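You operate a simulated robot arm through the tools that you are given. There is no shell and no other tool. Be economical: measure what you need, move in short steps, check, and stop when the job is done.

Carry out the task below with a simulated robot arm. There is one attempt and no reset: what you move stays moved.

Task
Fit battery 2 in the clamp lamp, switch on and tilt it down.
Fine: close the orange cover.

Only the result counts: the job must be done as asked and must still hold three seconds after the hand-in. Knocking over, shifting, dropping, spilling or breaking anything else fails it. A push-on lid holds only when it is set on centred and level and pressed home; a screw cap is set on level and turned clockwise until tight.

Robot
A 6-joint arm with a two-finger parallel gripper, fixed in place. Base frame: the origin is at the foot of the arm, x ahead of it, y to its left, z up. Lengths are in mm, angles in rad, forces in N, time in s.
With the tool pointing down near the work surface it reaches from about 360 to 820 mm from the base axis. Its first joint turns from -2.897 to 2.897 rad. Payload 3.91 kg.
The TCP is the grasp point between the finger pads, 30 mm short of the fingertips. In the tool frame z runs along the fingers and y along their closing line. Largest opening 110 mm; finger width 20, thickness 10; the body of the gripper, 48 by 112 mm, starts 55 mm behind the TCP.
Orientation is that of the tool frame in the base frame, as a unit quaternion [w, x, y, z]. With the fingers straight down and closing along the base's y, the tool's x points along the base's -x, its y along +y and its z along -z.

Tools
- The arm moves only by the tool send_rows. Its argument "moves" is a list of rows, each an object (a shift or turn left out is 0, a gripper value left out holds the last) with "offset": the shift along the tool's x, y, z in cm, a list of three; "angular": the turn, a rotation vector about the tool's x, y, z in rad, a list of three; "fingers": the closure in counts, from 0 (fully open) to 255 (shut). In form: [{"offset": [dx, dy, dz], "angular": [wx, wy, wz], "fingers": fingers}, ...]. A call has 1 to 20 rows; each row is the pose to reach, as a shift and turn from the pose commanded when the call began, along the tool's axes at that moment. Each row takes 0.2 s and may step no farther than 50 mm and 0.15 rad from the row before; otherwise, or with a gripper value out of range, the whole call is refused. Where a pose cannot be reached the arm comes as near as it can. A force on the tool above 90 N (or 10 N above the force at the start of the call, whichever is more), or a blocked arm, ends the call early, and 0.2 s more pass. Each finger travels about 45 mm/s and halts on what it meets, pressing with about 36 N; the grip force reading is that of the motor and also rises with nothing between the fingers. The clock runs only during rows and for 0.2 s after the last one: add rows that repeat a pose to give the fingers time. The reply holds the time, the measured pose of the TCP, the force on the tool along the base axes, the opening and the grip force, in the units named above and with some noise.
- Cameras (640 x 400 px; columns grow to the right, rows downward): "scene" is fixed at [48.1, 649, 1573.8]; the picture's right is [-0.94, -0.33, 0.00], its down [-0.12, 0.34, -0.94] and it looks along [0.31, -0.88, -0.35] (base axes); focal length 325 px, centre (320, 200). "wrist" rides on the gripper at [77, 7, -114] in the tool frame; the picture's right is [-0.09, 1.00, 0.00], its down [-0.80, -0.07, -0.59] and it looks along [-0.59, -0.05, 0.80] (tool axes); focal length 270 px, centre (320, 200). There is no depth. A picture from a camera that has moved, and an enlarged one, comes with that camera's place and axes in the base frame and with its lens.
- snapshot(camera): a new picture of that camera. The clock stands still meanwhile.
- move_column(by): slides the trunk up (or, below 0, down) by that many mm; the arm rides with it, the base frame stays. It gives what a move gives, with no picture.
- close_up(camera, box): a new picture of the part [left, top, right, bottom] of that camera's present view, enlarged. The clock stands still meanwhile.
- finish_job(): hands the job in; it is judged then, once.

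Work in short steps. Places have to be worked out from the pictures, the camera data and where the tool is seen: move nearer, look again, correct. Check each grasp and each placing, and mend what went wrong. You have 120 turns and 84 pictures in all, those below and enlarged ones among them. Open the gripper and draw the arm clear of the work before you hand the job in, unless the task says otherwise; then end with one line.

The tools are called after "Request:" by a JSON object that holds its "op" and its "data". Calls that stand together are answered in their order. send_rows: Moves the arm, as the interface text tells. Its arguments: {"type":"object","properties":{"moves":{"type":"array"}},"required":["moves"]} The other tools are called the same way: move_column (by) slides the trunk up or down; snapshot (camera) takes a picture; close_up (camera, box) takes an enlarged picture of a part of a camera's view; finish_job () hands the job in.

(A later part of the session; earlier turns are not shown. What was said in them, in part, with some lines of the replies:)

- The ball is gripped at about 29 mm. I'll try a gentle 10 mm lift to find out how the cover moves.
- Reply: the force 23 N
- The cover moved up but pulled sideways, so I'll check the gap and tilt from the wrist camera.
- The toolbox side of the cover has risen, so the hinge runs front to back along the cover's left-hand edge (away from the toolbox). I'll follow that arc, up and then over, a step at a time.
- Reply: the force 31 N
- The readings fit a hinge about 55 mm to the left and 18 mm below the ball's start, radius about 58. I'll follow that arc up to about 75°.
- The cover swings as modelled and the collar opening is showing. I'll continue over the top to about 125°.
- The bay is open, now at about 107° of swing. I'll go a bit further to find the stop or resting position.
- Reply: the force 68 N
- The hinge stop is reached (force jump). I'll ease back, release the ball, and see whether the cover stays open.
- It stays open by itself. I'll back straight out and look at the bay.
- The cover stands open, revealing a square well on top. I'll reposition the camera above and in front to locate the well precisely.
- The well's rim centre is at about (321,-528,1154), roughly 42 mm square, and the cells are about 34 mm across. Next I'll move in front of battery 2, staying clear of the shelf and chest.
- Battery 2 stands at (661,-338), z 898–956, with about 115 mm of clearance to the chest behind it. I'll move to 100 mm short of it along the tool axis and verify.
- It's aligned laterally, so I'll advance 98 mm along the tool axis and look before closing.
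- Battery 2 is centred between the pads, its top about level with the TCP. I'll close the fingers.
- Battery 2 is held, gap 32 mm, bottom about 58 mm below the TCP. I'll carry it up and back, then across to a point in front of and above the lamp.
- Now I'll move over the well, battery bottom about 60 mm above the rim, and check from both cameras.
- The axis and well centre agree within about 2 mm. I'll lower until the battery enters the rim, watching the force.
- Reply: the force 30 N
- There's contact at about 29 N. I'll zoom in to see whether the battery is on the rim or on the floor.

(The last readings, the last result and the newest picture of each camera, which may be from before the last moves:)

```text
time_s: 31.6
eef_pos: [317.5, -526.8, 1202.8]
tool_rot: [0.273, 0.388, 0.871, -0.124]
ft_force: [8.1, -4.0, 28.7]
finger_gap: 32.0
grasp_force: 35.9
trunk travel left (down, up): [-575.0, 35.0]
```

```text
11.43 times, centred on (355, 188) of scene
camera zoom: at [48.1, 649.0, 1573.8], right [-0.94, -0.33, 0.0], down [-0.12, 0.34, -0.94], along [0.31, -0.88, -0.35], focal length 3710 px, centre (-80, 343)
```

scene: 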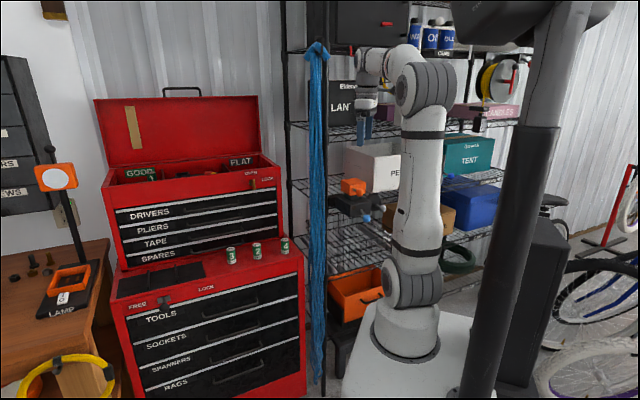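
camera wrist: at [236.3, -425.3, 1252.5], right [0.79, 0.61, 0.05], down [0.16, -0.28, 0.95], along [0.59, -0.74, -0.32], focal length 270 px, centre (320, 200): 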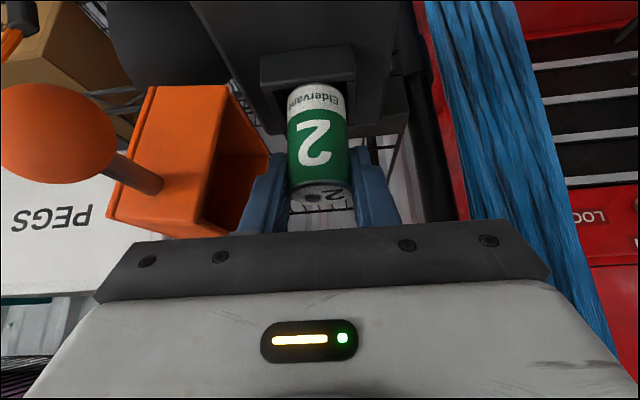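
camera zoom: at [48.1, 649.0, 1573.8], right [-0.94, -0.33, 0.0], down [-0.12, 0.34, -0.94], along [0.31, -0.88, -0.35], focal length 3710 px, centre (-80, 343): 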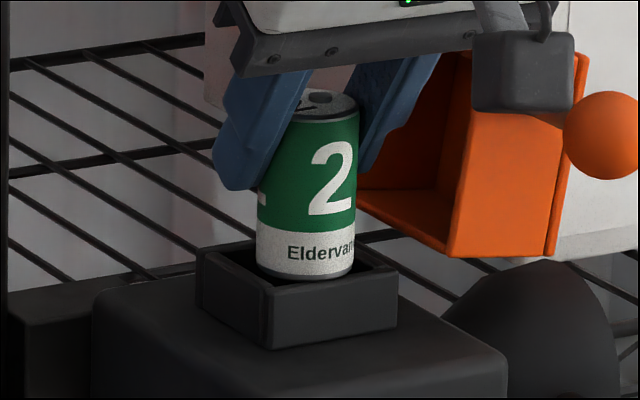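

The battery is resting on the front wall's rim. I'll lift 10 mm, shift 5 mm inward, and lower again.

Request:
{"op": "send_rows", "data": {"moves": [{"offset": [-0.57, 0, -0.83]}, {"offset": [-0.98, 0, -0.55]}, {"offset": [-0.7, 0, -0.13]}, {"offset": [-0.41, 0, 0.28]}, {"offset": [-0.13, 0, 0.69]}, {"offset": [-0.13, 0, 0.69]}]}}

Request:
{"op": "close_up", "data": {"camera": "wrist", "box": [240, 20, 400, 220]}}

Request:
{"op": "close_up", "data": {"camera": "scene", "box": [340, 170, 370, 205]}}

```text
time_s: 33.0
eef_pos: [321.3, -527.2, 1197.1]
tool_rot: [0.272, 0.389, 0.872, -0.122]
ft_force: [8.9, -1.9, 32.7]
finger_gap: 31.8
grasp_force: 36.3
trunk travel left (down, up): [-575.0, 35.0]
```

```text
2.00 times, centred on (320, 120) of wrist
camera zoom: at [239.8, -427.8, 1246.9], right [0.79, 0.61, 0.05], down [0.16, -0.28, 0.95], along [0.59, -0.74, -0.32], focal length 541 px, centre (320, 360)
```

zoom: 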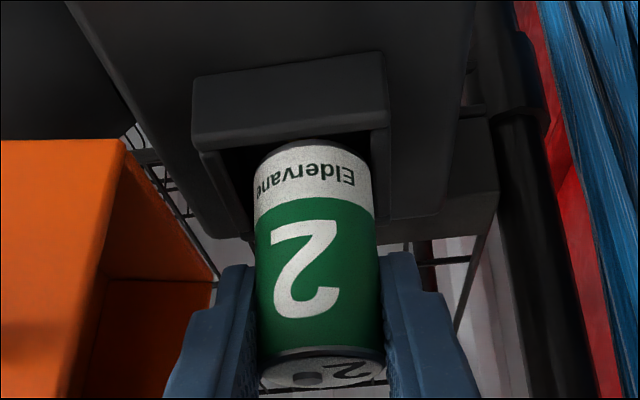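

```text
11.43 times, centred on (355, 188) of scene
camera zoom: at [48.1, 649.0, 1573.8], right [-0.94, -0.33, 0.0], down [-0.12, 0.34, -0.94], along [0.31, -0.88, -0.35], focal length 3710 px, centre (-80, 343)
```

zoom: 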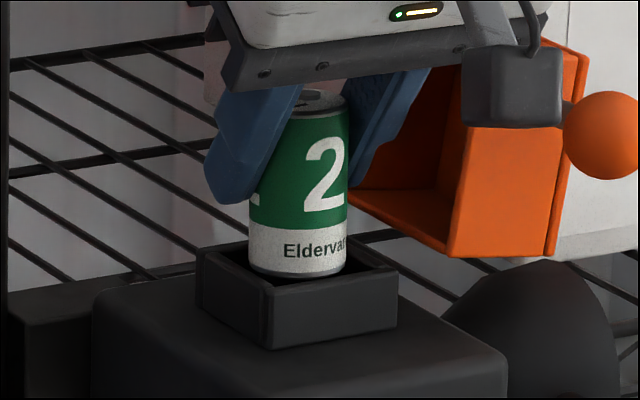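

It's still on the front edge, by about 7 mm, and slightly toward the toolbox. I'll lift clear and recheck battery attitude and position.

Request:
{"op": "send_rows", "data": {"moves": [{"offset": [-0.57, 0, -0.83]}, {"offset": [-1.13, 0, -1.65]}, {"offset": [-1.41, 0, -2.06]}, {"offset": [-1.41, 0, -2.06]}]}}

Request:
{"op": "close_up", "data": {"camera": "wrist", "box": [240, 20, 400, 220]}}

Request:
{"op": "close_up", "data": {"camera": "scene", "box": [335, 160, 375, 205]}}

```text
time_s: 34.0
eef_pos: [320.5, -529.0, 1217.2]
tool_rot: [0.269, 0.389, 0.873, -0.12]
ft_force: [0.4, -0.2, -2.2]
finger_gap: 31.9
grasp_force: 35.7
trunk travel left (down, up): [-575.0, 35.0]
```

```text
2.00 times, centred on (320, 120) of wrist
camera zoom: at [239.6, -429.1, 1268.8], right [0.79, 0.61, 0.05], down [0.17, -0.29, 0.94], along [0.59, -0.74, -0.33], focal length 541 px, centre (320, 360)
```

zoom: 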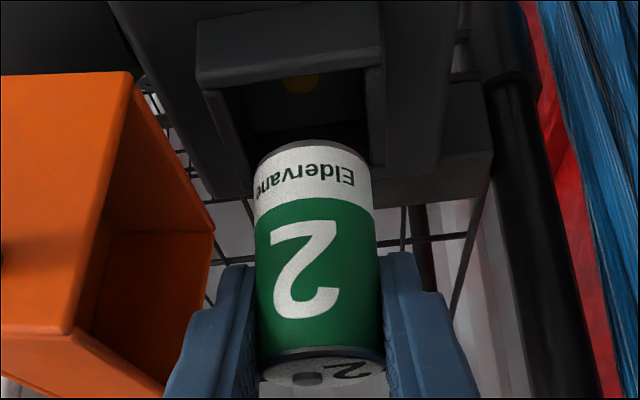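

```text
8.89 times, centred on (355, 182) of scene
camera zoom: at [48.1, 649.0, 1573.8], right [-0.94, -0.33, 0.0], down [-0.12, 0.34, -0.94], along [0.31, -0.88, -0.35], focal length 2886 px, centre (9, 356)
```

zoom: 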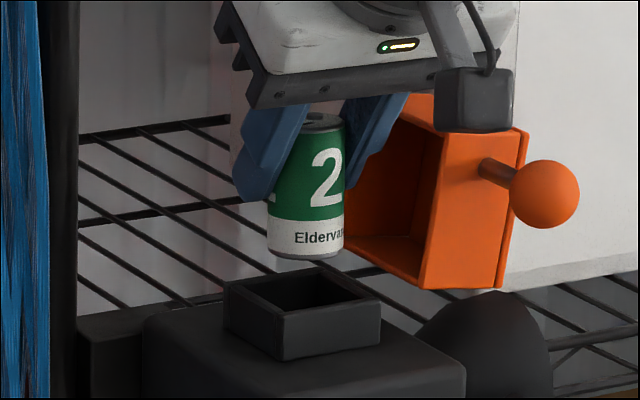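

The bottom is centred, but the battery has pitched roughly 10° in the grip (bottom inward). I'll rotate the tool 0.19 rad to straighten it, keep the bottom in place, and check.

Request:
{"op": "send_rows", "data": {"moves": [{"offset": [-0.5, 0, 0.05], "angular": [0, 0.1, 0]}, {"offset": [-1.02, 0, 0.1], "angular": [0, 0.19, 0]}, {"offset": [-1.02, 0, 0.1], "angular": [0, 0.19, 0]}]}}

Request:
{"op": "close_up", "data": {"camera": "wrist", "box": [240, 20, 400, 220]}}

Request:
{"op": "close_up", "data": {"camera": "scene", "box": [335, 160, 375, 205]}}

```text
time_s: 34.8
eef_pos: [325.9, -535.1, 1222.8]
tool_rot: [0.185, 0.399, 0.895, -0.082]
ft_force: [-0.4, 0.8, -1.7]
finger_gap: 31.5
grasp_force: 36.1
trunk travel left (down, up): [-575.0, 35.0]
```

```text
2.00 times, centred on (320, 120) of wrist
camera zoom: at [253.3, -444.5, 1297.5], right [0.8, 0.6, 0.03], down [0.28, -0.42, 0.86], along [0.54, -0.68, -0.5], focal length 541 px, centre (320, 360)
```

zoom: 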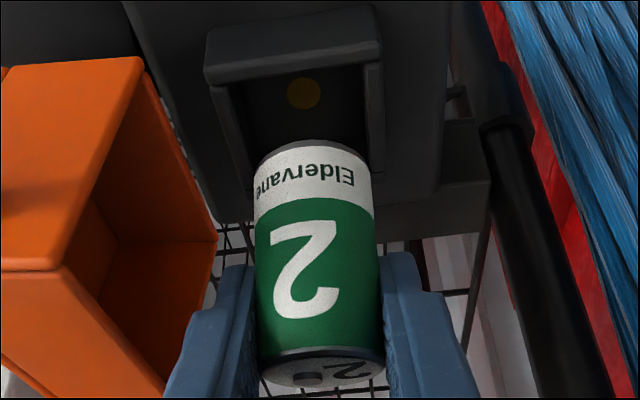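

```text
8.89 times, centred on (355, 182) of scene
camera zoom: at [48.1, 649.0, 1573.8], right [-0.94, -0.33, 0.0], down [-0.12, 0.34, -0.94], along [0.31, -0.88, -0.35], focal length 2886 px, centre (9, 356)
```

zoom: 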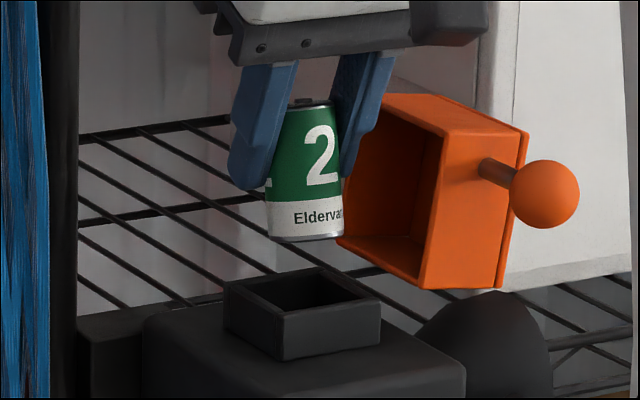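

The top disc now looks edge-on from the scene camera, so the battery was in fact upright and I've over-rotated. I'll rotate back and refine the well centre to about (324,-534.5), rim z≈1148, then lower.

Request:
{"op": "send_rows", "data": {"moves": [{"offset": [0.23, -0.06, -0.06], "angular": [0, -0.1, 0]}, {"offset": [0.46, -0.13, -0.12], "angular": [0, -0.19, 0]}, {"offset": [0.46, -0.13, -0.12], "angular": [0, -0.19, 0]}]}}

Request:
{"op": "send_rows", "data": {"moves": [{"offset": [0.57, 0, 0.83]}, {"offset": [1.13, 0, 1.65]}, {"offset": [1.41, 0, 2.06]}, {"offset": [1.7, 0, 2.48]}]}}

Request:
{"op": "close_up", "data": {"camera": "wrist", "box": [240, 20, 400, 220]}}

```text
time_s: 35.6
eef_pos: [322.0, -533.0, 1222.9]
tool_rot: [0.27, 0.389, 0.872, -0.121]
ft_force: [0.6, -0.1, -1.7]
finger_gap: 31.7
grasp_force: 35.7
trunk travel left (down, up): [-575.0, 35.0]
```

```text
time_s: 36.6
eef_pos: [321.5, -532.4, 1191.3]
tool_rot: [0.269, 0.39, 0.872, -0.12]
ft_force: [-0.1, -0.4, -1.5]
finger_gap: 31.7
grasp_force: 36.3
trunk travel left (down, up): [-575.0, 35.0]
```

```text
2.00 times, centred on (320, 120) of wrist
camera zoom: at [241.1, -433.4, 1242.9], right [0.79, 0.61, 0.05], down [0.16, -0.29, 0.94], along [0.59, -0.74, -0.33], focal length 541 px, centre (320, 360)
```

zoom: 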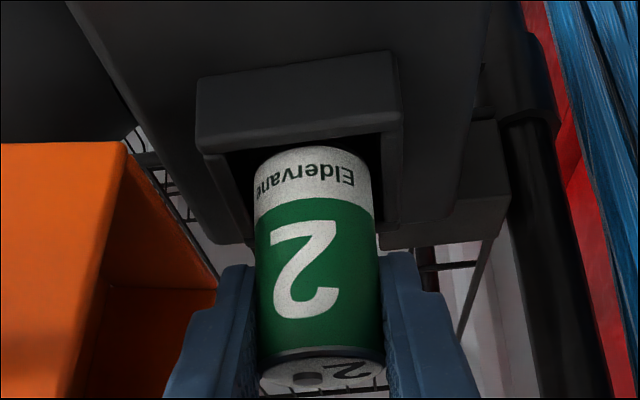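

The battery has entered the well with no contact force. I'll lower another 10 mm.

Request:
{"op": "send_rows", "data": {"moves": [{"offset": [0.28, 0, 0.41]}, {"offset": [0.57, 0, 0.83]}, {"offset": [0.57, 0, 0.83]}]}}

Request:
{"op": "close_up", "data": {"camera": "wrist", "box": [240, 20, 400, 220]}}

Request:
{"op": "close_up", "data": {"camera": "scene", "box": [335, 160, 375, 205]}}

```text
time_s: 37.4
eef_pos: [321.5, -534.3, 1182.2]
tool_rot: [0.271, 0.389, 0.873, -0.12]
ft_force: [0.1, -0.7, -1.1]
finger_gap: 31.8
grasp_force: 36.2
trunk travel left (down, up): [-575.0, 35.0]
```

```text
2.00 times, centred on (320, 120) of wrist
camera zoom: at [240.9, -433.6, 1232.9], right [0.79, 0.61, 0.05], down [0.16, -0.29, 0.94], along [0.59, -0.74, -0.33], focal length 541 px, centre (320, 360)
```

zoom: 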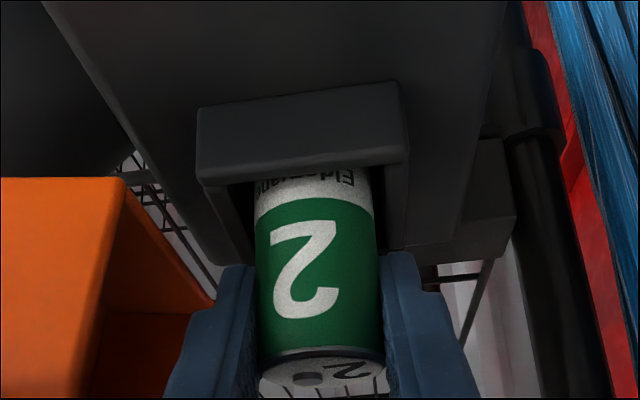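

```text
8.89 times, centred on (355, 182) of scene
camera zoom: at [48.1, 649.0, 1573.8], right [-0.94, -0.33, 0.0], down [-0.12, 0.34, -0.94], along [0.31, -0.88, -0.35], focal length 2886 px, centre (9, 356)
```

zoom: 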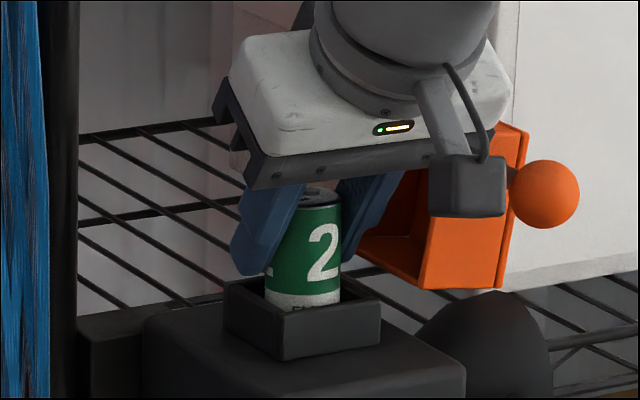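

It's going in straight. I'll lower another 8 mm, watching for contact.

Request:
{"op": "send_rows", "data": {"moves": [{"offset": [0.22, 0, 0.33]}, {"offset": [0.45, 0, 0.66]}, {"offset": [0.45, 0, 0.66]}]}}

Request:
{"op": "close_up", "data": {"camera": "scene", "box": [335, 160, 375, 205]}}

```text
time_s: 38.2
eef_pos: [321.5, -533.1, 1177.1]
tool_rot: [0.272, 0.389, 0.872, -0.123]
ft_force: [-0.3, -0.9, 19.2]
finger_gap: 31.8
grasp_force: 36.5
trunk travel left (down, up): [-575.0, 35.0]
```

```text
8.89 times, centred on (355, 182) of scene
camera zoom: at [48.1, 649.0, 1573.8], right [-0.94, -0.33, 0.0], down [-0.12, 0.34, -0.94], along [0.31, -0.88, -0.35], focal length 2886 px, centre (9, 356)
```

zoom: 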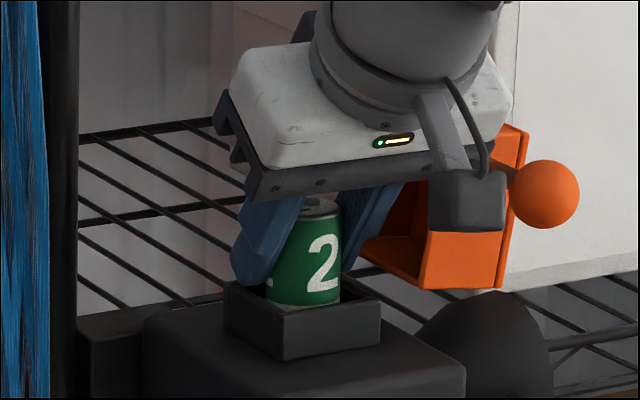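

The fingertips appear to be on the rim. I'll rise 2 mm, release so the battery settles, then back off and look.

Request:
{"op": "send_rows", "data": {"moves": [{"offset": [-0.2, 0, -0.3]}, {"offset": [-0.2, 0, -0.3], "fingers": 160}, {"offset": [-0.2, 0, -0.3], "fingers": 110}, {"offset": [-0.2, 0, -0.3], "fingers": 110}]}}

Request:
{"op": "close_up", "data": {"camera": "scene", "box": [335, 160, 375, 205]}}

Request:
{"op": "close_up", "data": {"camera": "wrist", "box": [240, 20, 400, 220]}}

```text
time_s: 39.2
eef_pos: [321.7, -531.2, 1177.3]
tool_rot: [0.269, 0.389, 0.873, -0.12]
ft_force: [4.0, 7.3, 3.5]
finger_gap: 58.7
grasp_force: 0.0
trunk travel left (down, up): [-575.0, 35.0]
```

```text
8.89 times, centred on (355, 182) of scene
camera zoom: at [48.1, 649.0, 1573.8], right [-0.94, -0.33, 0.0], down [-0.12, 0.34, -0.94], along [0.31, -0.88, -0.35], focal length 2886 px, centre (9, 356)
```

zoom: 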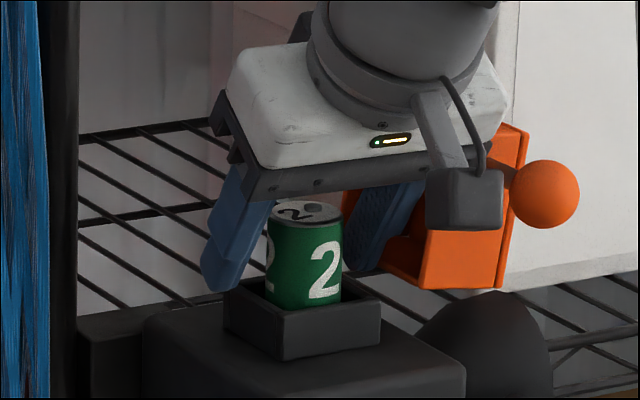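

```text
2.00 times, centred on (320, 120) of wrist
camera zoom: at [241.3, -431.2, 1228.3], right [0.79, 0.61, 0.05], down [0.17, -0.29, 0.94], along [0.59, -0.74, -0.33], focal length 541 px, centre (320, 360)
```

zoom: 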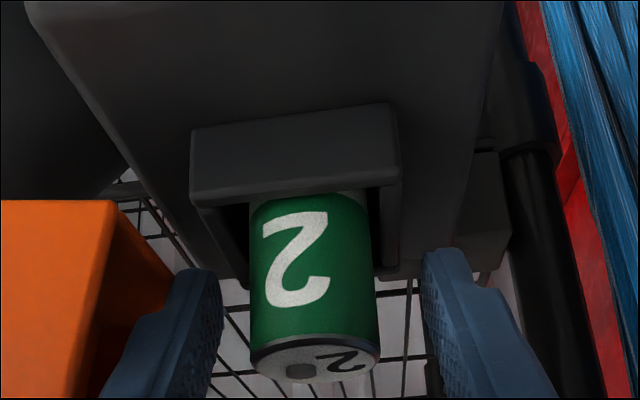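

The battery stands on the well floor without dropping, protruding about 37 mm, which should fit under the hollow cover. I'll back away and inspect.

Request:
{"op": "send_rows", "data": {"moves": [{"offset": [0, 0, -3]}, {"offset": [0, 0, -6]}, {"offset": [0, 0, -9]}]}}

Request:
{"op": "close_up", "data": {"camera": "scene", "box": [335, 160, 385, 215]}}

Request:
{"op": "snapshot", "data": {"camera": "wrist"}}

```text
time_s: 40.0
eef_pos: [287.7, -494.2, 1252.8]
tool_rot: [0.27, 0.39, 0.872, -0.121]
ft_force: [0.9, 0.0, 0.3]
finger_gap: 62.8
grasp_force: 0.1
trunk travel left (down, up): [-575.0, 35.0]
```

```text
7.27 times, centred on (360, 188) of scene
camera zoom: at [48.1, 649.0, 1573.8], right [-0.94, -0.33, 0.0], down [-0.12, 0.34, -0.94], along [0.31, -0.88, -0.35], focal length 2361 px, centre (29, 291)
```

zoom: 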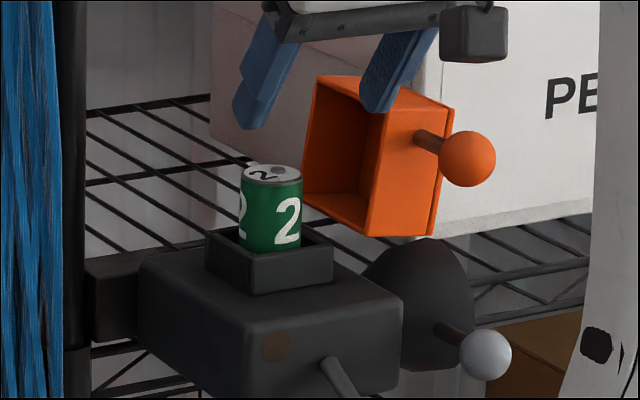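

```text
27 pictures are left
camera wrist: at [206.2, -394.1, 1303.4], right [0.79, 0.61, 0.05], down [0.16, -0.29, 0.94], along [0.59, -0.74, -0.33], focal length 270 px, centre (320, 200)
```

wrist: 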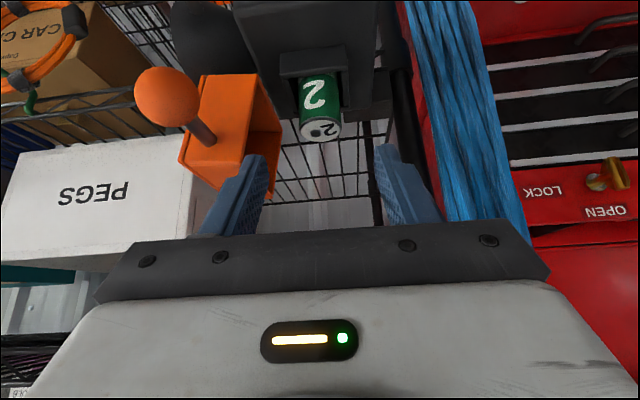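

The battery stands in the well. To be sure it is home, I'll close the fingers and press gently on its top.

Request:
{"op": "send_rows", "data": {"moves": [{"fingers": 255}, {"fingers": 255}, {"fingers": 255}, {"fingers": 255}, {"offset": [-1.16, 0.08, 2.2]}, {"offset": [-2.32, 0.17, 4.35]}, {"offset": [-2.32, 0.17, 4.35]}]}}

Request:
{"op": "send_rows", "data": {"moves": [{"offset": [0.28, 0, 0.41]}, {"offset": [0.57, 0, 0.83]}, {"offset": [0.74, 0, 1.07]}, {"offset": [0.85, 0, 1.24]}, {"offset": [0.96, 0, 1.4]}, {"offset": [0.96, 0, 1.4]}]}}

```text
time_s: 41.6
eef_pos: [316.9, -525.7, 1229.0]
tool_rot: [0.27, 0.39, 0.872, -0.121]
ft_force: [0.3, -0.3, -0.5]
finger_gap: 0.1
grasp_force: 36.2
trunk travel left (down, up): [-575.0, 35.0]
```

```text
time_s: 43.0
eef_pos: [318.7, -526.1, 1214.5]
tool_rot: [0.271, 0.39, 0.872, -0.122]
ft_force: [2.9, -1.8, 13.6]
finger_gap: 0.0
grasp_force: 35.7
trunk travel left (down, up): [-575.0, 35.0]
```

Contact at the expected height. I'll press a little harder.

Request:
{"op": "send_rows", "data": {"moves": [{"offset": [0.17, 0, 0.25]}, {"offset": [0.34, 0, 0.5]}, {"offset": [0.34, 0, 0.5]}]}}

```text
time_s: 43.8
eef_pos: [318.2, -525.9, 1213.7]
tool_rot: [0.276, 0.388, 0.87, -0.125]
ft_force: [5.4, -3.8, 48.2]
finger_gap: 0.0
grasp_force: 36.0
trunk travel left (down, up): [-575.0, 35.0]
```

It's rigid at 48 N with no movement, so the battery is seated, top at about 1183. Now I'll back out and go to a pre-grasp in front of the cover's ball at about (218,-530,1203), opening the fingers.

Request:
{"op": "send_rows", "data": {"moves": [{"offset": [-0.5, 0, -4]}, {"offset": [-0.3, 0, -9]}, {"offset": [1.8, -2.6, -9.8], "fingers": 110}, {"offset": [3.8, -5.1, -10.6], "fingers": 110}, {"offset": [5.83, -7.68, -11.3], "fingers": 110}, {"offset": [5.83, -7.68, -11.3], "fingers": 110}]}}

Request:
{"op": "snapshot", "data": {"camera": "wrist"}}

```text
time_s: 45.2
eef_pos: [186.9, -495.0, 1266.3]
tool_rot: [0.271, 0.389, 0.872, -0.121]
ft_force: [0.1, 0.1, 0.1]
finger_gap: 62.7
grasp_force: 0.0
trunk travel left (down, up): [-575.0, 35.0]
```

```text
26 pictures are left
camera wrist: at [105.4, -395.3, 1317.1], right [0.79, 0.61, 0.05], down [0.16, -0.29, 0.94], along [0.59, -0.74, -0.33], focal length 270 px, centre (320, 200)
```

wrist: 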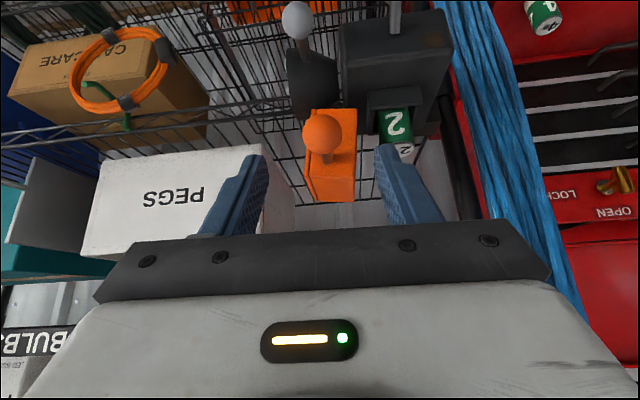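

The ball is confirmed at (218.5,-530,1203.6). I'll move onto it and grip.

Request:
{"op": "send_rows", "data": {"moves": [{"offset": [-0.12, 0, 3]}, {"offset": [-0.25, 0, 6]}, {"offset": [-0.36, 0, 7.84]}, {"offset": [-0.36, 0, 7.84]}, {"offset": [-0.36, 0, 7.84], "fingers": 230}, {"offset": [-0.36, 0, 7.84], "fingers": 230}, {"offset": [-0.36, 0, 7.84], "fingers": 230}, {"offset": [-0.36, 0, 7.84], "fingers": 230}]}}

```text
time_s: 47.0
eef_pos: [218.6, -530.1, 1203.9]
tool_rot: [0.27, 0.39, 0.872, -0.121]
ft_force: [1.3, -0.8, -0.6]
finger_gap: 29.4
grasp_force: 45.4
trunk travel left (down, up): [-575.0, 35.0]
```

Gripped. I'll swing the cover back over, first part of the arc.

Request:
{"op": "send_rows", "data": {"moves": [{"offset": [-0.1, 0.5, -0.15]}, {"offset": [-0.2, 1.0, -0.29]}, {"offset": [-0.3, 1.47, -0.43]}, {"offset": [-0.39, 1.95, -0.57]}, {"offset": [-0.45, 2.45, -0.65]}, {"offset": [-0.49, 2.95, -0.72]}, {"offset": [-0.5, 3.45, -0.74]}, {"offset": [-0.49, 3.95, -0.72]}, {"offset": [-0.45, 4.45, -0.65]}, {"offset": [-0.39, 4.95, -0.57]}, {"offset": [-0.3, 5.42, -0.43]}, {"offset": [-0.2, 5.9, -0.29]}]}}

```text
time_s: 49.6
eef_pos: [261.9, -490.6, 1208.5]
tool_rot: [0.27, 0.39, 0.872, -0.12]
ft_force: [-11.4, 0.8, 3.6]
finger_gap: 29.5
grasp_force: 44.3
trunk travel left (down, up): [-575.0, 35.0]
```

Tracking well with low forces. Now the rest of the arc down to closed.

Request:
{"op": "send_rows", "data": {"moves": [{"offset": [0.14, 0.45, 0.21]}, {"offset": [0.29, 0.87, 0.42]}, {"offset": [0.47, 1.27, 0.68]}, {"offset": [0.66, 1.64, 0.96]}, {"offset": [0.87, 1.98, 1.27]}, {"offset": [1.09, 2.29, 1.59]}, {"offset": [1.34, 2.56, 1.95]}, {"offset": [1.58, 2.8, 2.31]}, {"offset": [1.77, 2.95, 2.58]}, {"offset": [1.95, 3.05, 2.85]}, {"offset": [1.95, 3.05, 2.85]}]}}

Request:
{"op": "close_up", "data": {"camera": "scene", "box": [320, 150, 400, 230]}}

```text
time_s: 52.0
eef_pos: [283.0, -468.6, 1172.7]
tool_rot: [0.269, 0.39, 0.872, -0.12]
ft_force: [-6.8, 1.1, 5.3]
finger_gap: 29.3
grasp_force: 45.2
trunk travel left (down, up): [-575.0, 35.0]
```

```text
5.00 times, centred on (360, 190) of scene
camera zoom: at [48.1, 649.0, 1573.8], right [-0.94, -0.33, 0.0], down [-0.12, 0.34, -0.94], along [0.31, -0.88, -0.35], focal length 1623 px, centre (120, 250)
```

zoom: 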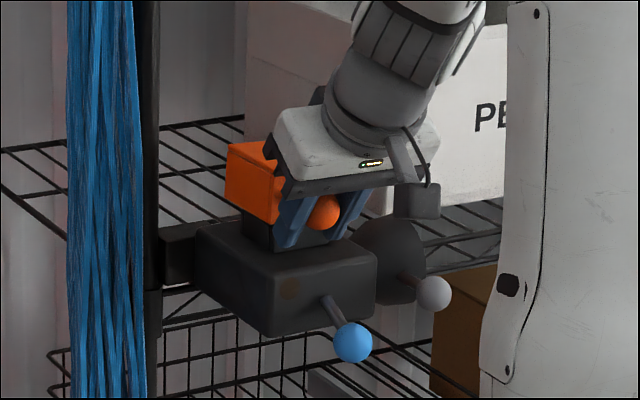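

The cover is back at its original closed height. I'll press down a few mm to confirm the stop, then release.

Request:
{"op": "send_rows", "data": {"moves": [{"offset": [0.17, 0.05, 0.25]}, {"offset": [0.34, 0.1, 0.5]}, {"offset": [0.34, 0.1, 0.5]}]}}

Request:
{"op": "send_rows", "data": {"moves": [{"offset": [-0.25, 0, -0.36]}, {"offset": [-0.25, 0, -0.36], "fingers": 110}, {"offset": [-0.25, 0, -0.36], "fingers": 110}, {"offset": [-0.25, 0, -0.36], "fingers": 110}, {"offset": [-0.25, 0, -3.5]}, {"offset": [-0.25, 0, -7.5]}, {"offset": [-0.25, 0, -11]}]}}

Request:
{"op": "snapshot", "data": {"camera": "wrist"}}

Request:
{"op": "close_up", "data": {"camera": "scene", "box": [330, 160, 395, 225]}}

```text
time_s: 52.8
eef_pos: [284.6, -466.7, 1169.5]
tool_rot: [0.272, 0.389, 0.872, -0.122]
ft_force: [-3.2, 0.3, 24.8]
finger_gap: 29.1
grasp_force: 45.0
trunk travel left (down, up): [-575.0, 35.0]
```

```text
time_s: 54.4
eef_pos: [245.6, -422.5, 1258.5]
tool_rot: [0.27, 0.389, 0.872, -0.12]
ft_force: [0.0, 0.6, -1.1]
finger_gap: 62.6
grasp_force: 0.1
trunk travel left (down, up): [-575.0, 35.0]
```

```text
24 pictures are left
camera wrist: at [164.3, -322.9, 1309.9], right [0.79, 0.61, 0.05], down [0.17, -0.29, 0.94], along [0.59, -0.74, -0.33], focal length 270 px, centre (320, 200)
```

wrist: 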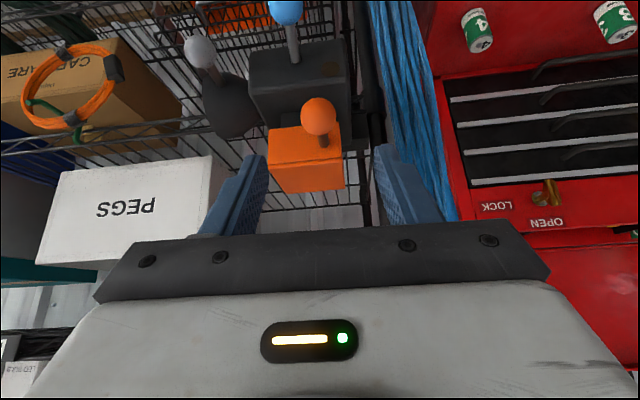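

```text
6.15 times, centred on (362, 192) of scene
camera zoom: at [48.1, 649.0, 1573.8], right [-0.94, -0.33, 0.0], down [-0.12, 0.34, -0.94], along [0.31, -0.88, -0.35], focal length 1998 px, centre (58, 246)
```

zoom: 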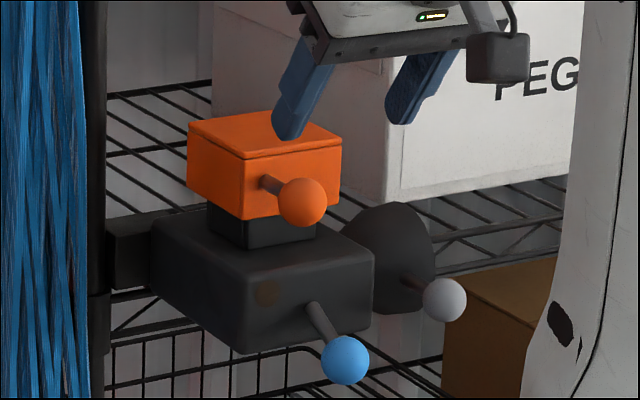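

The cover is closed, level, and holding. Next is the blue switch lever: ball ≈(250,-464,1080), pointing about 32° downward, so presumably off, with on being up. I'll go to a pre-grasp for it.

Request:
{"op": "send_rows", "data": {"moves": [{"offset": [2.4, -0.8, 2.5]}, {"offset": [4.9, -1.6, 5.1]}, {"offset": [7.32, -2.43, 7.65]}, {"offset": [7.32, -2.43, 7.65]}]}}

Request:
{"op": "snapshot", "data": {"camera": "wrist"}}

```text
time_s: 55.4
eef_pos: [215.9, -426.3, 1153.7]
tool_rot: [0.27, 0.389, 0.872, -0.12]
ft_force: [-0.3, 0.5, 0.4]
finger_gap: 62.8
grasp_force: 0.1
trunk travel left (down, up): [-575.0, 35.0]
```

```text
22 pictures are left
camera wrist: at [134.8, -327.4, 1204.6], right [0.79, 0.61, 0.05], down [0.16, -0.29, 0.94], along [0.59, -0.74, -0.33], focal length 270 px, centre (320, 200)
```

wrist: 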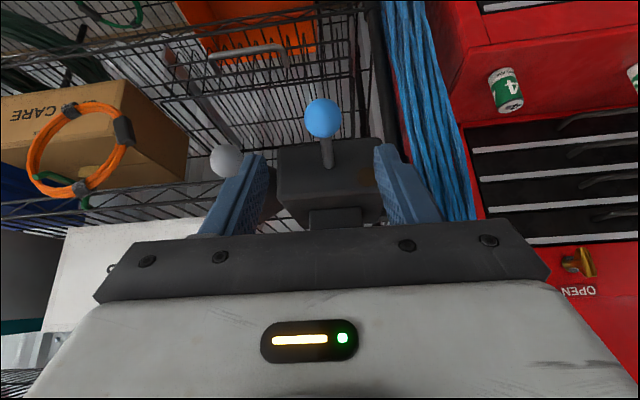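

Aligned: ball at about (248,-461,1077). I'll advance and grip it.

Request:
{"op": "send_rows", "data": {"moves": [{"offset": [0.1, 0.02, 3]}, {"offset": [0.2, 0.04, 6]}, {"offset": [0.4, 0.06, 8.96]}, {"offset": [0.4, 0.06, 8.96]}, {"offset": [0.4, 0.06, 8.96], "fingers": 230}, {"offset": [0.4, 0.06, 8.96], "fingers": 230}, {"offset": [0.4, 0.06, 8.96], "fingers": 230}, {"offset": [0.4, 0.06, 8.96], "fingers": 230}]}}

Request:
{"op": "snapshot", "data": {"camera": "wrist"}}

```text
time_s: 57.2
eef_pos: [250.6, -461.6, 1077.8]
tool_rot: [0.27, 0.389, 0.873, -0.12]
ft_force: [11.9, 7.7, -0.5]
finger_gap: 29.5
grasp_force: 45.5
trunk travel left (down, up): [-575.0, 35.0]
```

```text
21 pictures are left
camera wrist: at [168.5, -361.8, 1129.2], right [0.79, 0.61, 0.05], down [0.17, -0.29, 0.94], along [0.59, -0.74, -0.33], focal length 270 px, centre (320, 200)
```

wrist: 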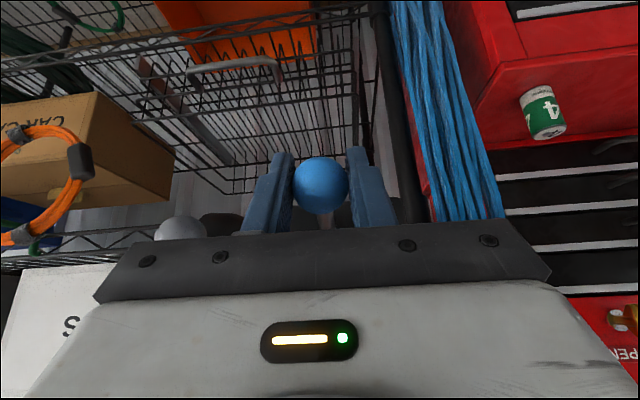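

Gripped. I'll test the lever upward along its arc (up 10 mm, out 5 mm).

Request:
{"op": "send_rows", "data": {"moves": [{"offset": [-0.04, 0.1, -0.37]}, {"offset": [-0.1, 0.12, -0.74]}, {"offset": [-0.155, 0.12, -1.1]}, {"offset": [-0.155, 0.12, -1.1]}]}}

```text
time_s: 58.2
eef_pos: [246.6, -458.8, 1087.8]
tool_rot: [0.269, 0.39, 0.872, -0.122]
ft_force: [8.2, 2.7, -7.1]
finger_gap: 29.6
grasp_force: 45.3
trunk travel left (down, up): [-575.0, 35.0]
```

The lever follows easily. I'll continue along the modelled arc to about +10°.

Request:
{"op": "send_rows", "data": {"moves": [{"offset": [-0.14, 0, -0.37]}, {"offset": [-0.28, 0, -0.73]}, {"offset": [-0.49, 0, -1.1]}, {"offset": [-0.7, 0, -1.46]}, {"offset": [-0.96, 0, -1.79]}, {"offset": [-1.23, 0, -2.11]}, {"offset": [-1.23, 0, -2.11]}]}}

Request:
{"op": "close_up", "data": {"camera": "scene", "box": [330, 160, 395, 225]}}

```text
time_s: 59.8
eef_pos: [245.5, -456.5, 1112.5]
tool_rot: [0.268, 0.39, 0.873, -0.12]
ft_force: [2.3, 9.1, -23.6]
finger_gap: 29.2
grasp_force: 45.3
trunk travel left (down, up): [-575.0, 35.0]
```

```text
6.15 times, centred on (362, 192) of scene
camera zoom: at [48.1, 649.0, 1573.8], right [-0.94, -0.33, 0.0], down [-0.12, 0.34, -0.94], along [0.31, -0.88, -0.35], focal length 1998 px, centre (58, 246)
```

zoom: 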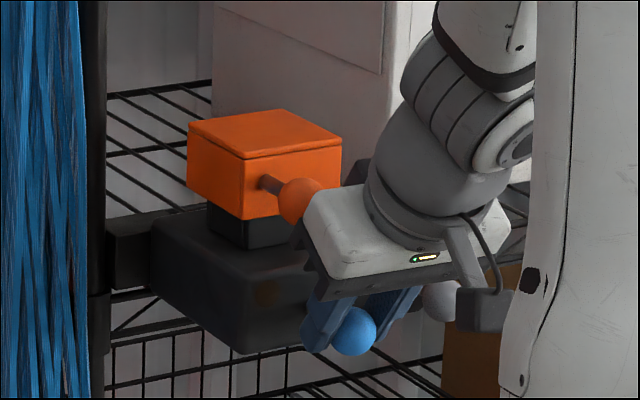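

Request:
{"op": "snapshot", "data": {"camera": "wrist"}}

```text
19 pictures are left
camera wrist: at [164.3, -357.3, 1163.1], right [0.79, 0.61, 0.05], down [0.17, -0.29, 0.94], along [0.59, -0.74, -0.33], focal length 270 px, centre (320, 200)
```

wrist: 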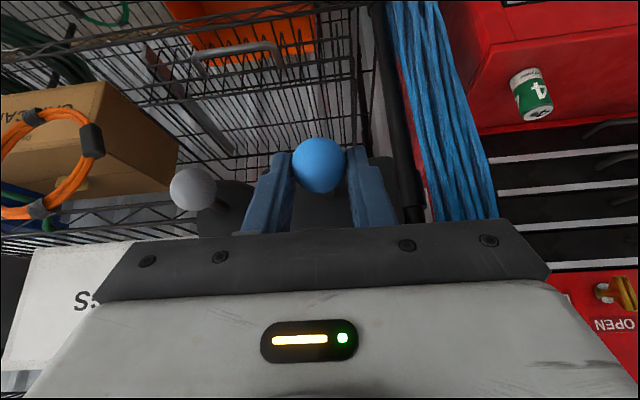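

The ball slipped about 12 mm in the grip and is now near z≈1100. I'll re-centre: open, drop 12 mm, and look.

Request:
{"op": "send_rows", "data": {"moves": [{"fingers": 150}, {"offset": [0.2, -0.1, 0.35], "fingers": 150}, {"offset": [0.65, -0.13, 0.95], "fingers": 150}, {"offset": [0.65, -0.13, 0.95], "fingers": 150}]}}

Request:
{"op": "snapshot", "data": {"camera": "wrist"}}

```text
time_s: 60.8
eef_pos: [243.9, -459.0, 1101.7]
tool_rot: [0.271, 0.389, 0.872, -0.12]
ft_force: [-0.1, 0.6, 0.0]
finger_gap: 45.1
grasp_force: 0.0
trunk travel left (down, up): [-575.0, 35.0]
```

```text
18 pictures are left
camera wrist: at [162.4, -358.2, 1152.4], right [0.79, 0.61, 0.05], down [0.16, -0.29, 0.94], along [0.59, -0.74, -0.33], focal length 270 px, centre (320, 200)
```

wrist: 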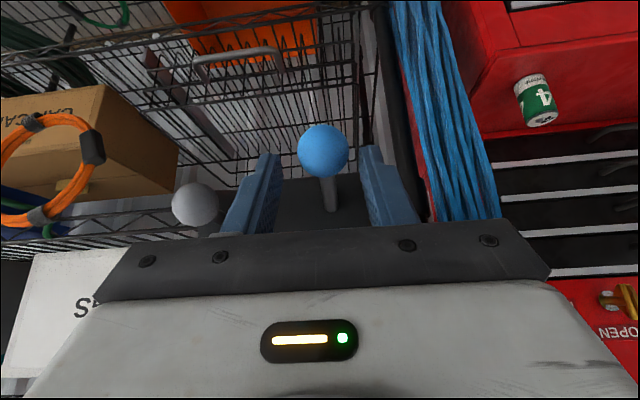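

The ball dropped back to its start, so the lever may need to pass a centre point. I'll re-grip it squarely and follow a slightly larger arc, reading forces in stages.

Request:
{"op": "send_rows", "data": {"moves": [{"offset": [0.46, 0.15, 1.2], "fingers": 150}, {"offset": [0.92, 0.3, 2.37], "fingers": 150}, {"offset": [0.92, 0.3, 2.37], "fingers": 255}, {"offset": [0.92, 0.3, 2.37], "fingers": 255}, {"offset": [0.92, 0.3, 2.37], "fingers": 255}]}}

Request:
{"op": "send_rows", "data": {"moves": [{"offset": [-0.04, 0, -0.52]}, {"offset": [-0.08, 0, -1.04]}, {"offset": [-0.21, 0, -1.55]}, {"offset": [-0.34, 0, -2.06]}, {"offset": [-0.34, 0, -2.06]}]}}

Request:
{"op": "snapshot", "data": {"camera": "wrist"}}

```text
time_s: 62.0
eef_pos: [248.8, -461.0, 1076.4]
tool_rot: [0.27, 0.389, 0.873, -0.12]
ft_force: [-1.0, -2.8, -1.1]
finger_gap: 29.2
grasp_force: 44.7
trunk travel left (down, up): [-575.0, 35.0]
```

```text
time_s: 63.2
eef_pos: [243.7, -455.8, 1094.2]
tool_rot: [0.269, 0.39, 0.873, -0.12]
ft_force: [3.7, -7.7, -21.1]
finger_gap: 29.3
grasp_force: 44.7
trunk travel left (down, up): [-575.0, 35.0]
```

```text
17 pictures are left
camera wrist: at [163.3, -355.9, 1145.1], right [0.79, 0.61, 0.05], down [0.17, -0.29, 0.94], along [0.59, -0.74, -0.33], focal length 270 px, centre (320, 200)
```

wrist: 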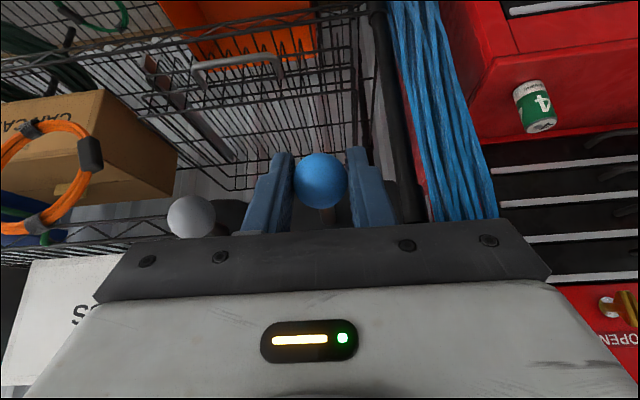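

The arc is right, and the resistance (about 22 N) is purely tangential, like a bistable switch. I'll continue past centre.

Request:
{"op": "send_rows", "data": {"moves": [{"offset": [-0.21, 0, -0.48]}, {"offset": [-0.43, 0, -0.95]}, {"offset": [-0.72, 0, -1.38]}, {"offset": [-1.02, 0, -1.81]}, {"offset": [-1.02, 0, -1.81]}]}}

Request:
{"op": "snapshot", "data": {"camera": "wrist"}}

```text
time_s: 64.4
eef_pos: [241.9, -453.3, 1114.9]
tool_rot: [0.27, 0.39, 0.872, -0.121]
ft_force: [-1.7, -1.7, -22.9]
finger_gap: 29.3
grasp_force: 44.9
trunk travel left (down, up): [-575.0, 35.0]
```

```text
16 pictures are left
camera wrist: at [161.6, -354.3, 1166.2], right [0.79, 0.61, 0.05], down [0.17, -0.29, 0.94], along [0.59, -0.74, -0.33], focal length 270 px, centre (320, 200)
```

wrist: 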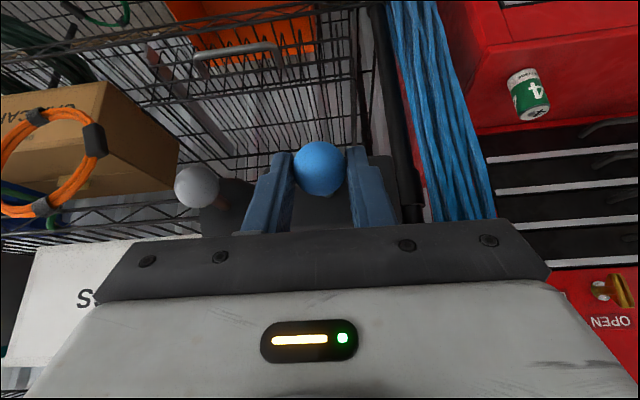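

The ball is at about z≈1104, near centre, with some slip. I'll keep lifting to get over the peak.

Request:
{"op": "send_rows", "data": {"moves": [{"offset": [-0.28, 0, -0.41]}, {"offset": [-0.57, 0, -0.83]}, {"offset": [-0.85, 0, -1.24]}, {"offset": [-1.13, 0, -1.65]}]}}

Request:
{"op": "snapshot", "data": {"camera": "wrist"}}

```text
time_s: 65.4
eef_pos: [242.9, -453.8, 1134.6]
tool_rot: [0.269, 0.391, 0.872, -0.12]
ft_force: [1.6, -9.7, -24.9]
finger_gap: 29.3
grasp_force: 44.6
trunk travel left (down, up): [-575.0, 35.0]
```

```text
15 pictures are left
camera wrist: at [162.8, -355.2, 1186.0], right [0.79, 0.61, 0.05], down [0.17, -0.29, 0.94], along [0.59, -0.74, -0.33], focal length 270 px, centre (320, 200)
```

wrist: 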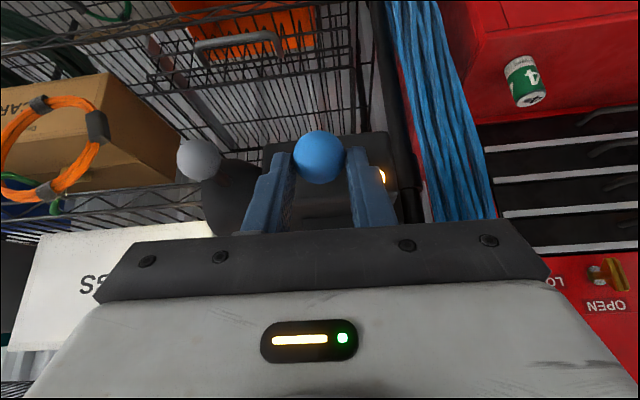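

The indicator disc now glows, so the switch has passed centre. I'll lift a little more to the stop, then release and check it stays.

Request:
{"op": "send_rows", "data": {"moves": [{"offset": [-0.4, 0, -0.35]}, {"offset": [-0.8, 0, -0.75]}, {"offset": [-1.1, 0, -1.1]}]}}

Request:
{"op": "send_rows", "data": {"moves": [{"fingers": 120}, {"fingers": 120}, {"fingers": 120}]}}

Request:
{"op": "snapshot", "data": {"camera": "wrist"}}

```text
time_s: 66.2
eef_pos: [245.4, -455.7, 1149.3]
tool_rot: [0.268, 0.39, 0.873, -0.118]
ft_force: [-2.1, -4.0, -37.5]
finger_gap: 29.5
grasp_force: 44.9
trunk travel left (down, up): [-575.0, 35.0]
```

```text
time_s: 67.0
eef_pos: [244.6, -455.1, 1151.4]
tool_rot: [0.27, 0.39, 0.872, -0.121]
ft_force: [-0.2, 0.8, 0.7]
finger_gap: 58.4
grasp_force: 0.1
trunk travel left (down, up): [-575.0, 35.0]
```

```text
14 pictures are left
camera wrist: at [163.3, -354.9, 1202.2], right [0.79, 0.61, 0.05], down [0.16, -0.29, 0.94], along [0.59, -0.74, -0.33], focal length 270 px, centre (320, 200)
```

wrist: 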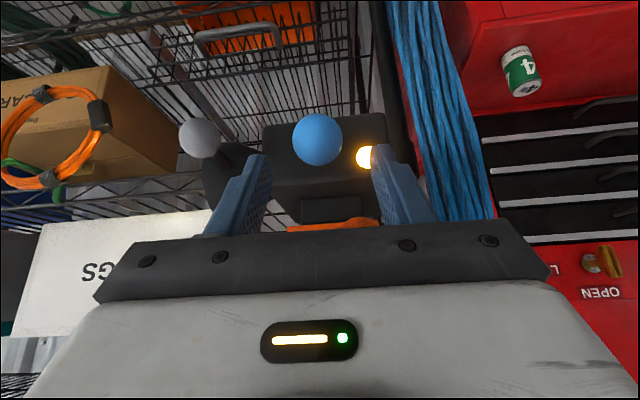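

The lamp is on, with indicator lit and lever staying up. I'll retreat, close the fingers and position above the grey ball (≈(203,-531,1099)) to push the head down.

Request:
{"op": "send_rows", "data": {"moves": [{"offset": [0, 0, -4]}, {"offset": [0, 0, -8]}, {"offset": [0, 0, -8], "fingers": 255}, {"offset": [-0.8, -2.7, -5.5], "fingers": 255}, {"offset": [-1.6, -5.4, -3], "fingers": 255}, {"offset": [-2.46, -8.18, 0], "fingers": 255}, {"offset": [-2.46, -8.18, 0], "fingers": 255}]}}

Request:
{"op": "snapshot", "data": {"camera": "wrist"}}

```text
time_s: 68.6
eef_pos: [195.8, -524.5, 1166.2]
tool_rot: [0.27, 0.389, 0.872, -0.122]
ft_force: [-0.7, -0.8, -0.1]
finger_gap: 0.0
grasp_force: 36.3
trunk travel left (down, up): [-575.0, 35.0]
```

```text
13 pictures are left
camera wrist: at [114.7, -424.4, 1216.7], right [0.79, 0.61, 0.05], down [0.16, -0.29, 0.94], along [0.59, -0.74, -0.33], focal length 270 px, centre (320, 200)
```

wrist: 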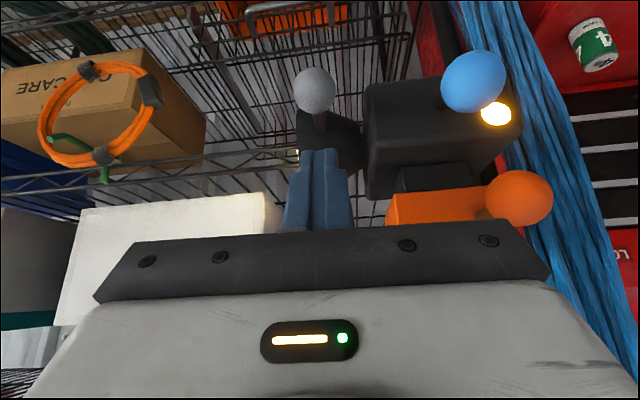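

The ball is right below the fingertips. I'll press down about 15 mm past contact and see how the head moves.

Request:
{"op": "send_rows", "data": {"moves": [{"offset": [0.57, 0, 0.83]}, {"offset": [1.13, 0, 1.65]}, {"offset": [1.41, 0, 2.06]}, {"offset": [1.7, 0, 2.48]}, {"offset": [1.98, 0, 2.89]}, {"offset": [1.98, 0, 2.89]}]}}

Request:
{"op": "snapshot", "data": {"camera": "wrist"}}

```text
time_s: 70.0
eef_pos: [196.6, -523.8, 1130.5]
tool_rot: [0.27, 0.39, 0.872, -0.121]
ft_force: [0.6, -0.1, 0.5]
finger_gap: 0.1
grasp_force: 36.3
trunk travel left (down, up): [-575.0, 35.0]
```

```text
12 pictures are left
camera wrist: at [115.6, -424.3, 1181.1], right [0.79, 0.61, 0.05], down [0.16, -0.29, 0.94], along [0.59, -0.74, -0.33], focal length 270 px, centre (320, 200)
```

wrist: 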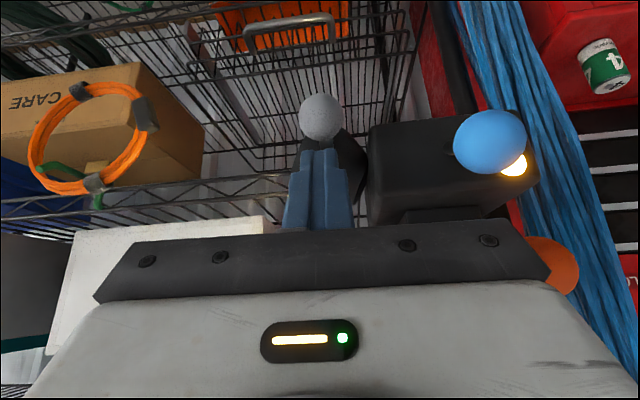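

The head moves down with light friction, and the ball is drifting slightly toward the body. I'll follow with a sideways shift and keep pushing.

Request:
{"op": "send_rows", "data": {"moves": [{"offset": [0.28, 0.15, 0.41]}, {"offset": [0.57, 0.35, 0.83]}, {"offset": [0.85, 0.65, 1.24]}, {"offset": [0.85, 0.65, 1.24]}]}}

Request:
{"op": "close_up", "data": {"camera": "scene", "box": [330, 160, 410, 240]}}

Request:
{"op": "snapshot", "data": {"camera": "wrist"}}

```text
time_s: 71.0
eef_pos: [200.8, -519.9, 1116.0]
tool_rot: [0.271, 0.389, 0.872, -0.12]
ft_force: [-0.6, 0.4, -0.3]
finger_gap: 0.0
grasp_force: 36.3
trunk travel left (down, up): [-575.0, 35.0]
```

```text
5.00 times, centred on (370, 200) of scene
camera zoom: at [48.1, 649.0, 1573.8], right [-0.94, -0.33, 0.0], down [-0.12, 0.34, -0.94], along [0.31, -0.88, -0.35], focal length 1623 px, centre (70, 200)
```

zoom: 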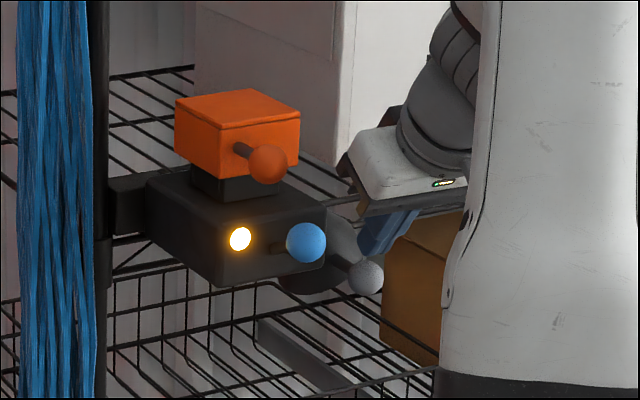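

```text
10 pictures are left
camera wrist: at [120.5, -420.1, 1165.8], right [0.79, 0.61, 0.05], down [0.16, -0.29, 0.94], along [0.59, -0.74, -0.33], focal length 270 px, centre (320, 200)
```

wrist: 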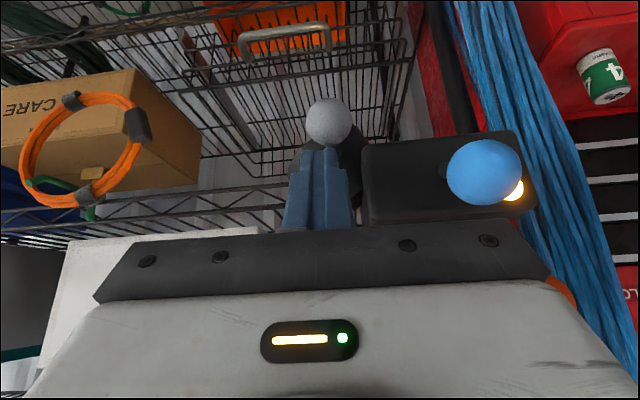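

The head has rotated about 53° (radius ≈35 mm). I'll push further along the arc, toward the body and slightly down, to find the stop.

Request:
{"op": "send_rows", "data": {"moves": [{"offset": [0.14, 0.3, 0.2]}, {"offset": [0.28, 0.6, 0.41]}, {"offset": [0.39, 0.95, 0.57]}, {"offset": [0.45, 1.3, 0.66]}, {"offset": [0.45, 1.3, 0.66]}]}}

Request:
{"op": "close_up", "data": {"camera": "scene", "box": [330, 160, 410, 240]}}

```text
time_s: 72.2
eef_pos: [209.5, -510.2, 1113.5]
tool_rot: [0.273, 0.389, 0.871, -0.124]
ft_force: [-14.9, -9.4, 49.1]
finger_gap: 0.0
grasp_force: 36.5
trunk travel left (down, up): [-575.0, 35.0]
```

```text
5.00 times, centred on (370, 200) of scene
camera zoom: at [48.1, 649.0, 1573.8], right [-0.94, -0.33, 0.0], down [-0.12, 0.34, -0.94], along [0.31, -0.88, -0.35], focal length 1623 px, centre (70, 200)
```

zoom: 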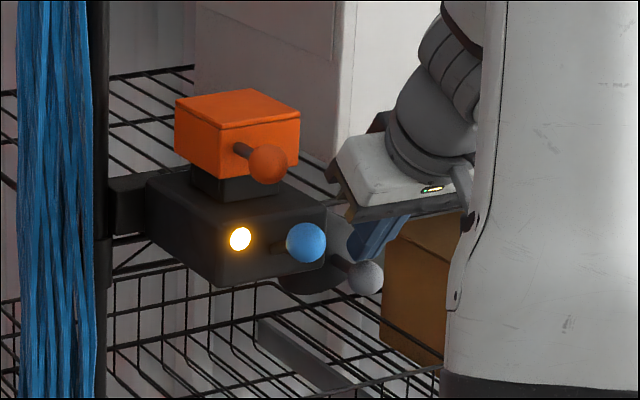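

The ball didn't move and the force rose to about 49 N, so the head is at its lower stop. I'll withdraw, open the gripper and draw clear.

Request:
{"op": "send_rows", "data": {"moves": [{"offset": [-0.3, -0.8, -0.6]}, {"offset": [-0.3, -0.8, -4]}, {"offset": [-0.3, -0.8, -8]}, {"offset": [-0.3, -0.8, -12], "fingers": 110}, {"offset": [-1.5, 0, -16], "fingers": 0}, {"offset": [-1.5, 0, -16], "fingers": 0}, {"offset": [-1.5, 0, -16], "fingers": 0}, {"offset": [-1.5, 0, -16], "fingers": 0}, {"offset": [-1.5, 0, -16], "fingers": 0}]}}

Request:
{"op": "snapshot", "data": {"camera": "wrist"}}

Request:
{"op": "snapshot", "data": {"camera": "scene"}}

Request:
{"op": "close_up", "data": {"camera": "scene", "box": [330, 160, 410, 240]}}

```text
time_s: 74.2
eef_pos: [158.9, -451.3, 1248.0]
tool_rot: [0.269, 0.389, 0.873, -0.12]
ft_force: [0.8, 0.3, -0.2]
finger_gap: 109.6
grasp_force: 0.2
trunk travel left (down, up): [-575.0, 35.0]
```

```text
8 pictures are left
camera wrist: at [78.5, -352.4, 1298.8], right [0.79, 0.61, 0.05], down [0.16, -0.29, 0.94], along [0.59, -0.74, -0.33], focal length 270 px, centre (320, 200)
```

wrist: 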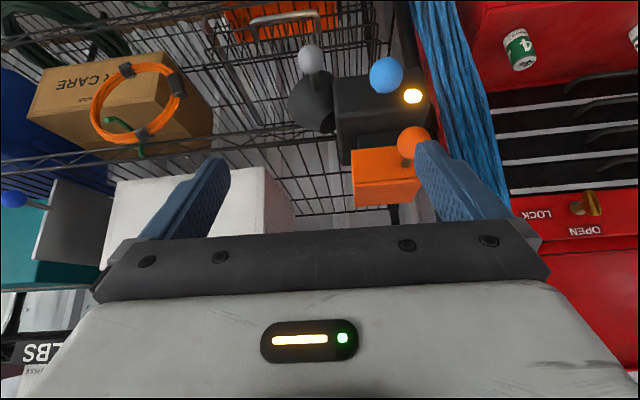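

```text
7 pictures are left
```

scene: 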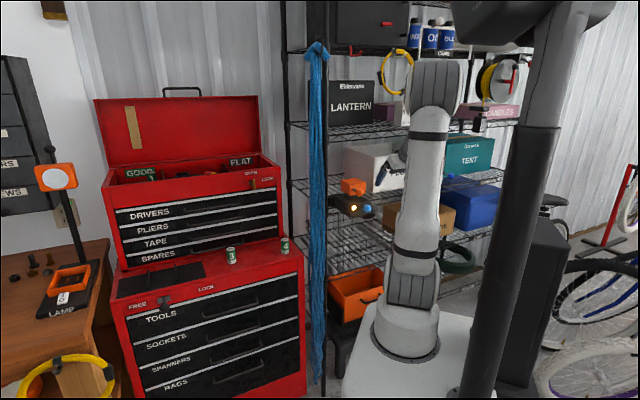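

```text
5.00 times, centred on (370, 200) of scene
camera zoom: at [48.1, 649.0, 1573.8], right [-0.94, -0.33, 0.0], down [-0.12, 0.34, -0.94], along [0.31, -0.88, -0.35], focal length 1623 px, centre (70, 200)
```

zoom: 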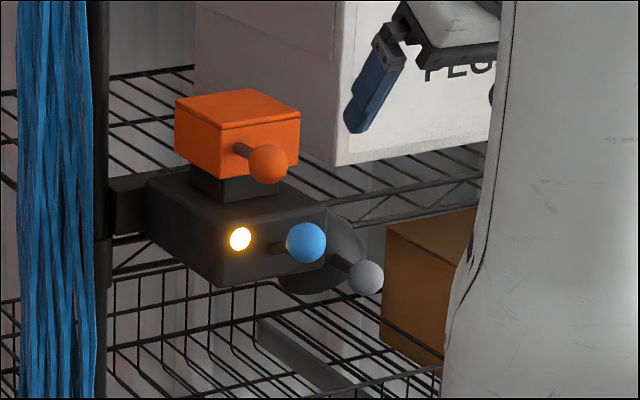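

The cover is closed, the lamp is lit with the lever held up, the head is down at its stop, and batteries 3 and 4 are undisturbed. The gripper is open and clear, so I'm handing in.

Request:
{"op": "finish_job", "data": {}}

```text
The job is handed in.
```

Battery 2 is in the clamp lamp, the orange cover is closed, the lamp is switched on with its indicator lit, and the head is tilted down to its stop.
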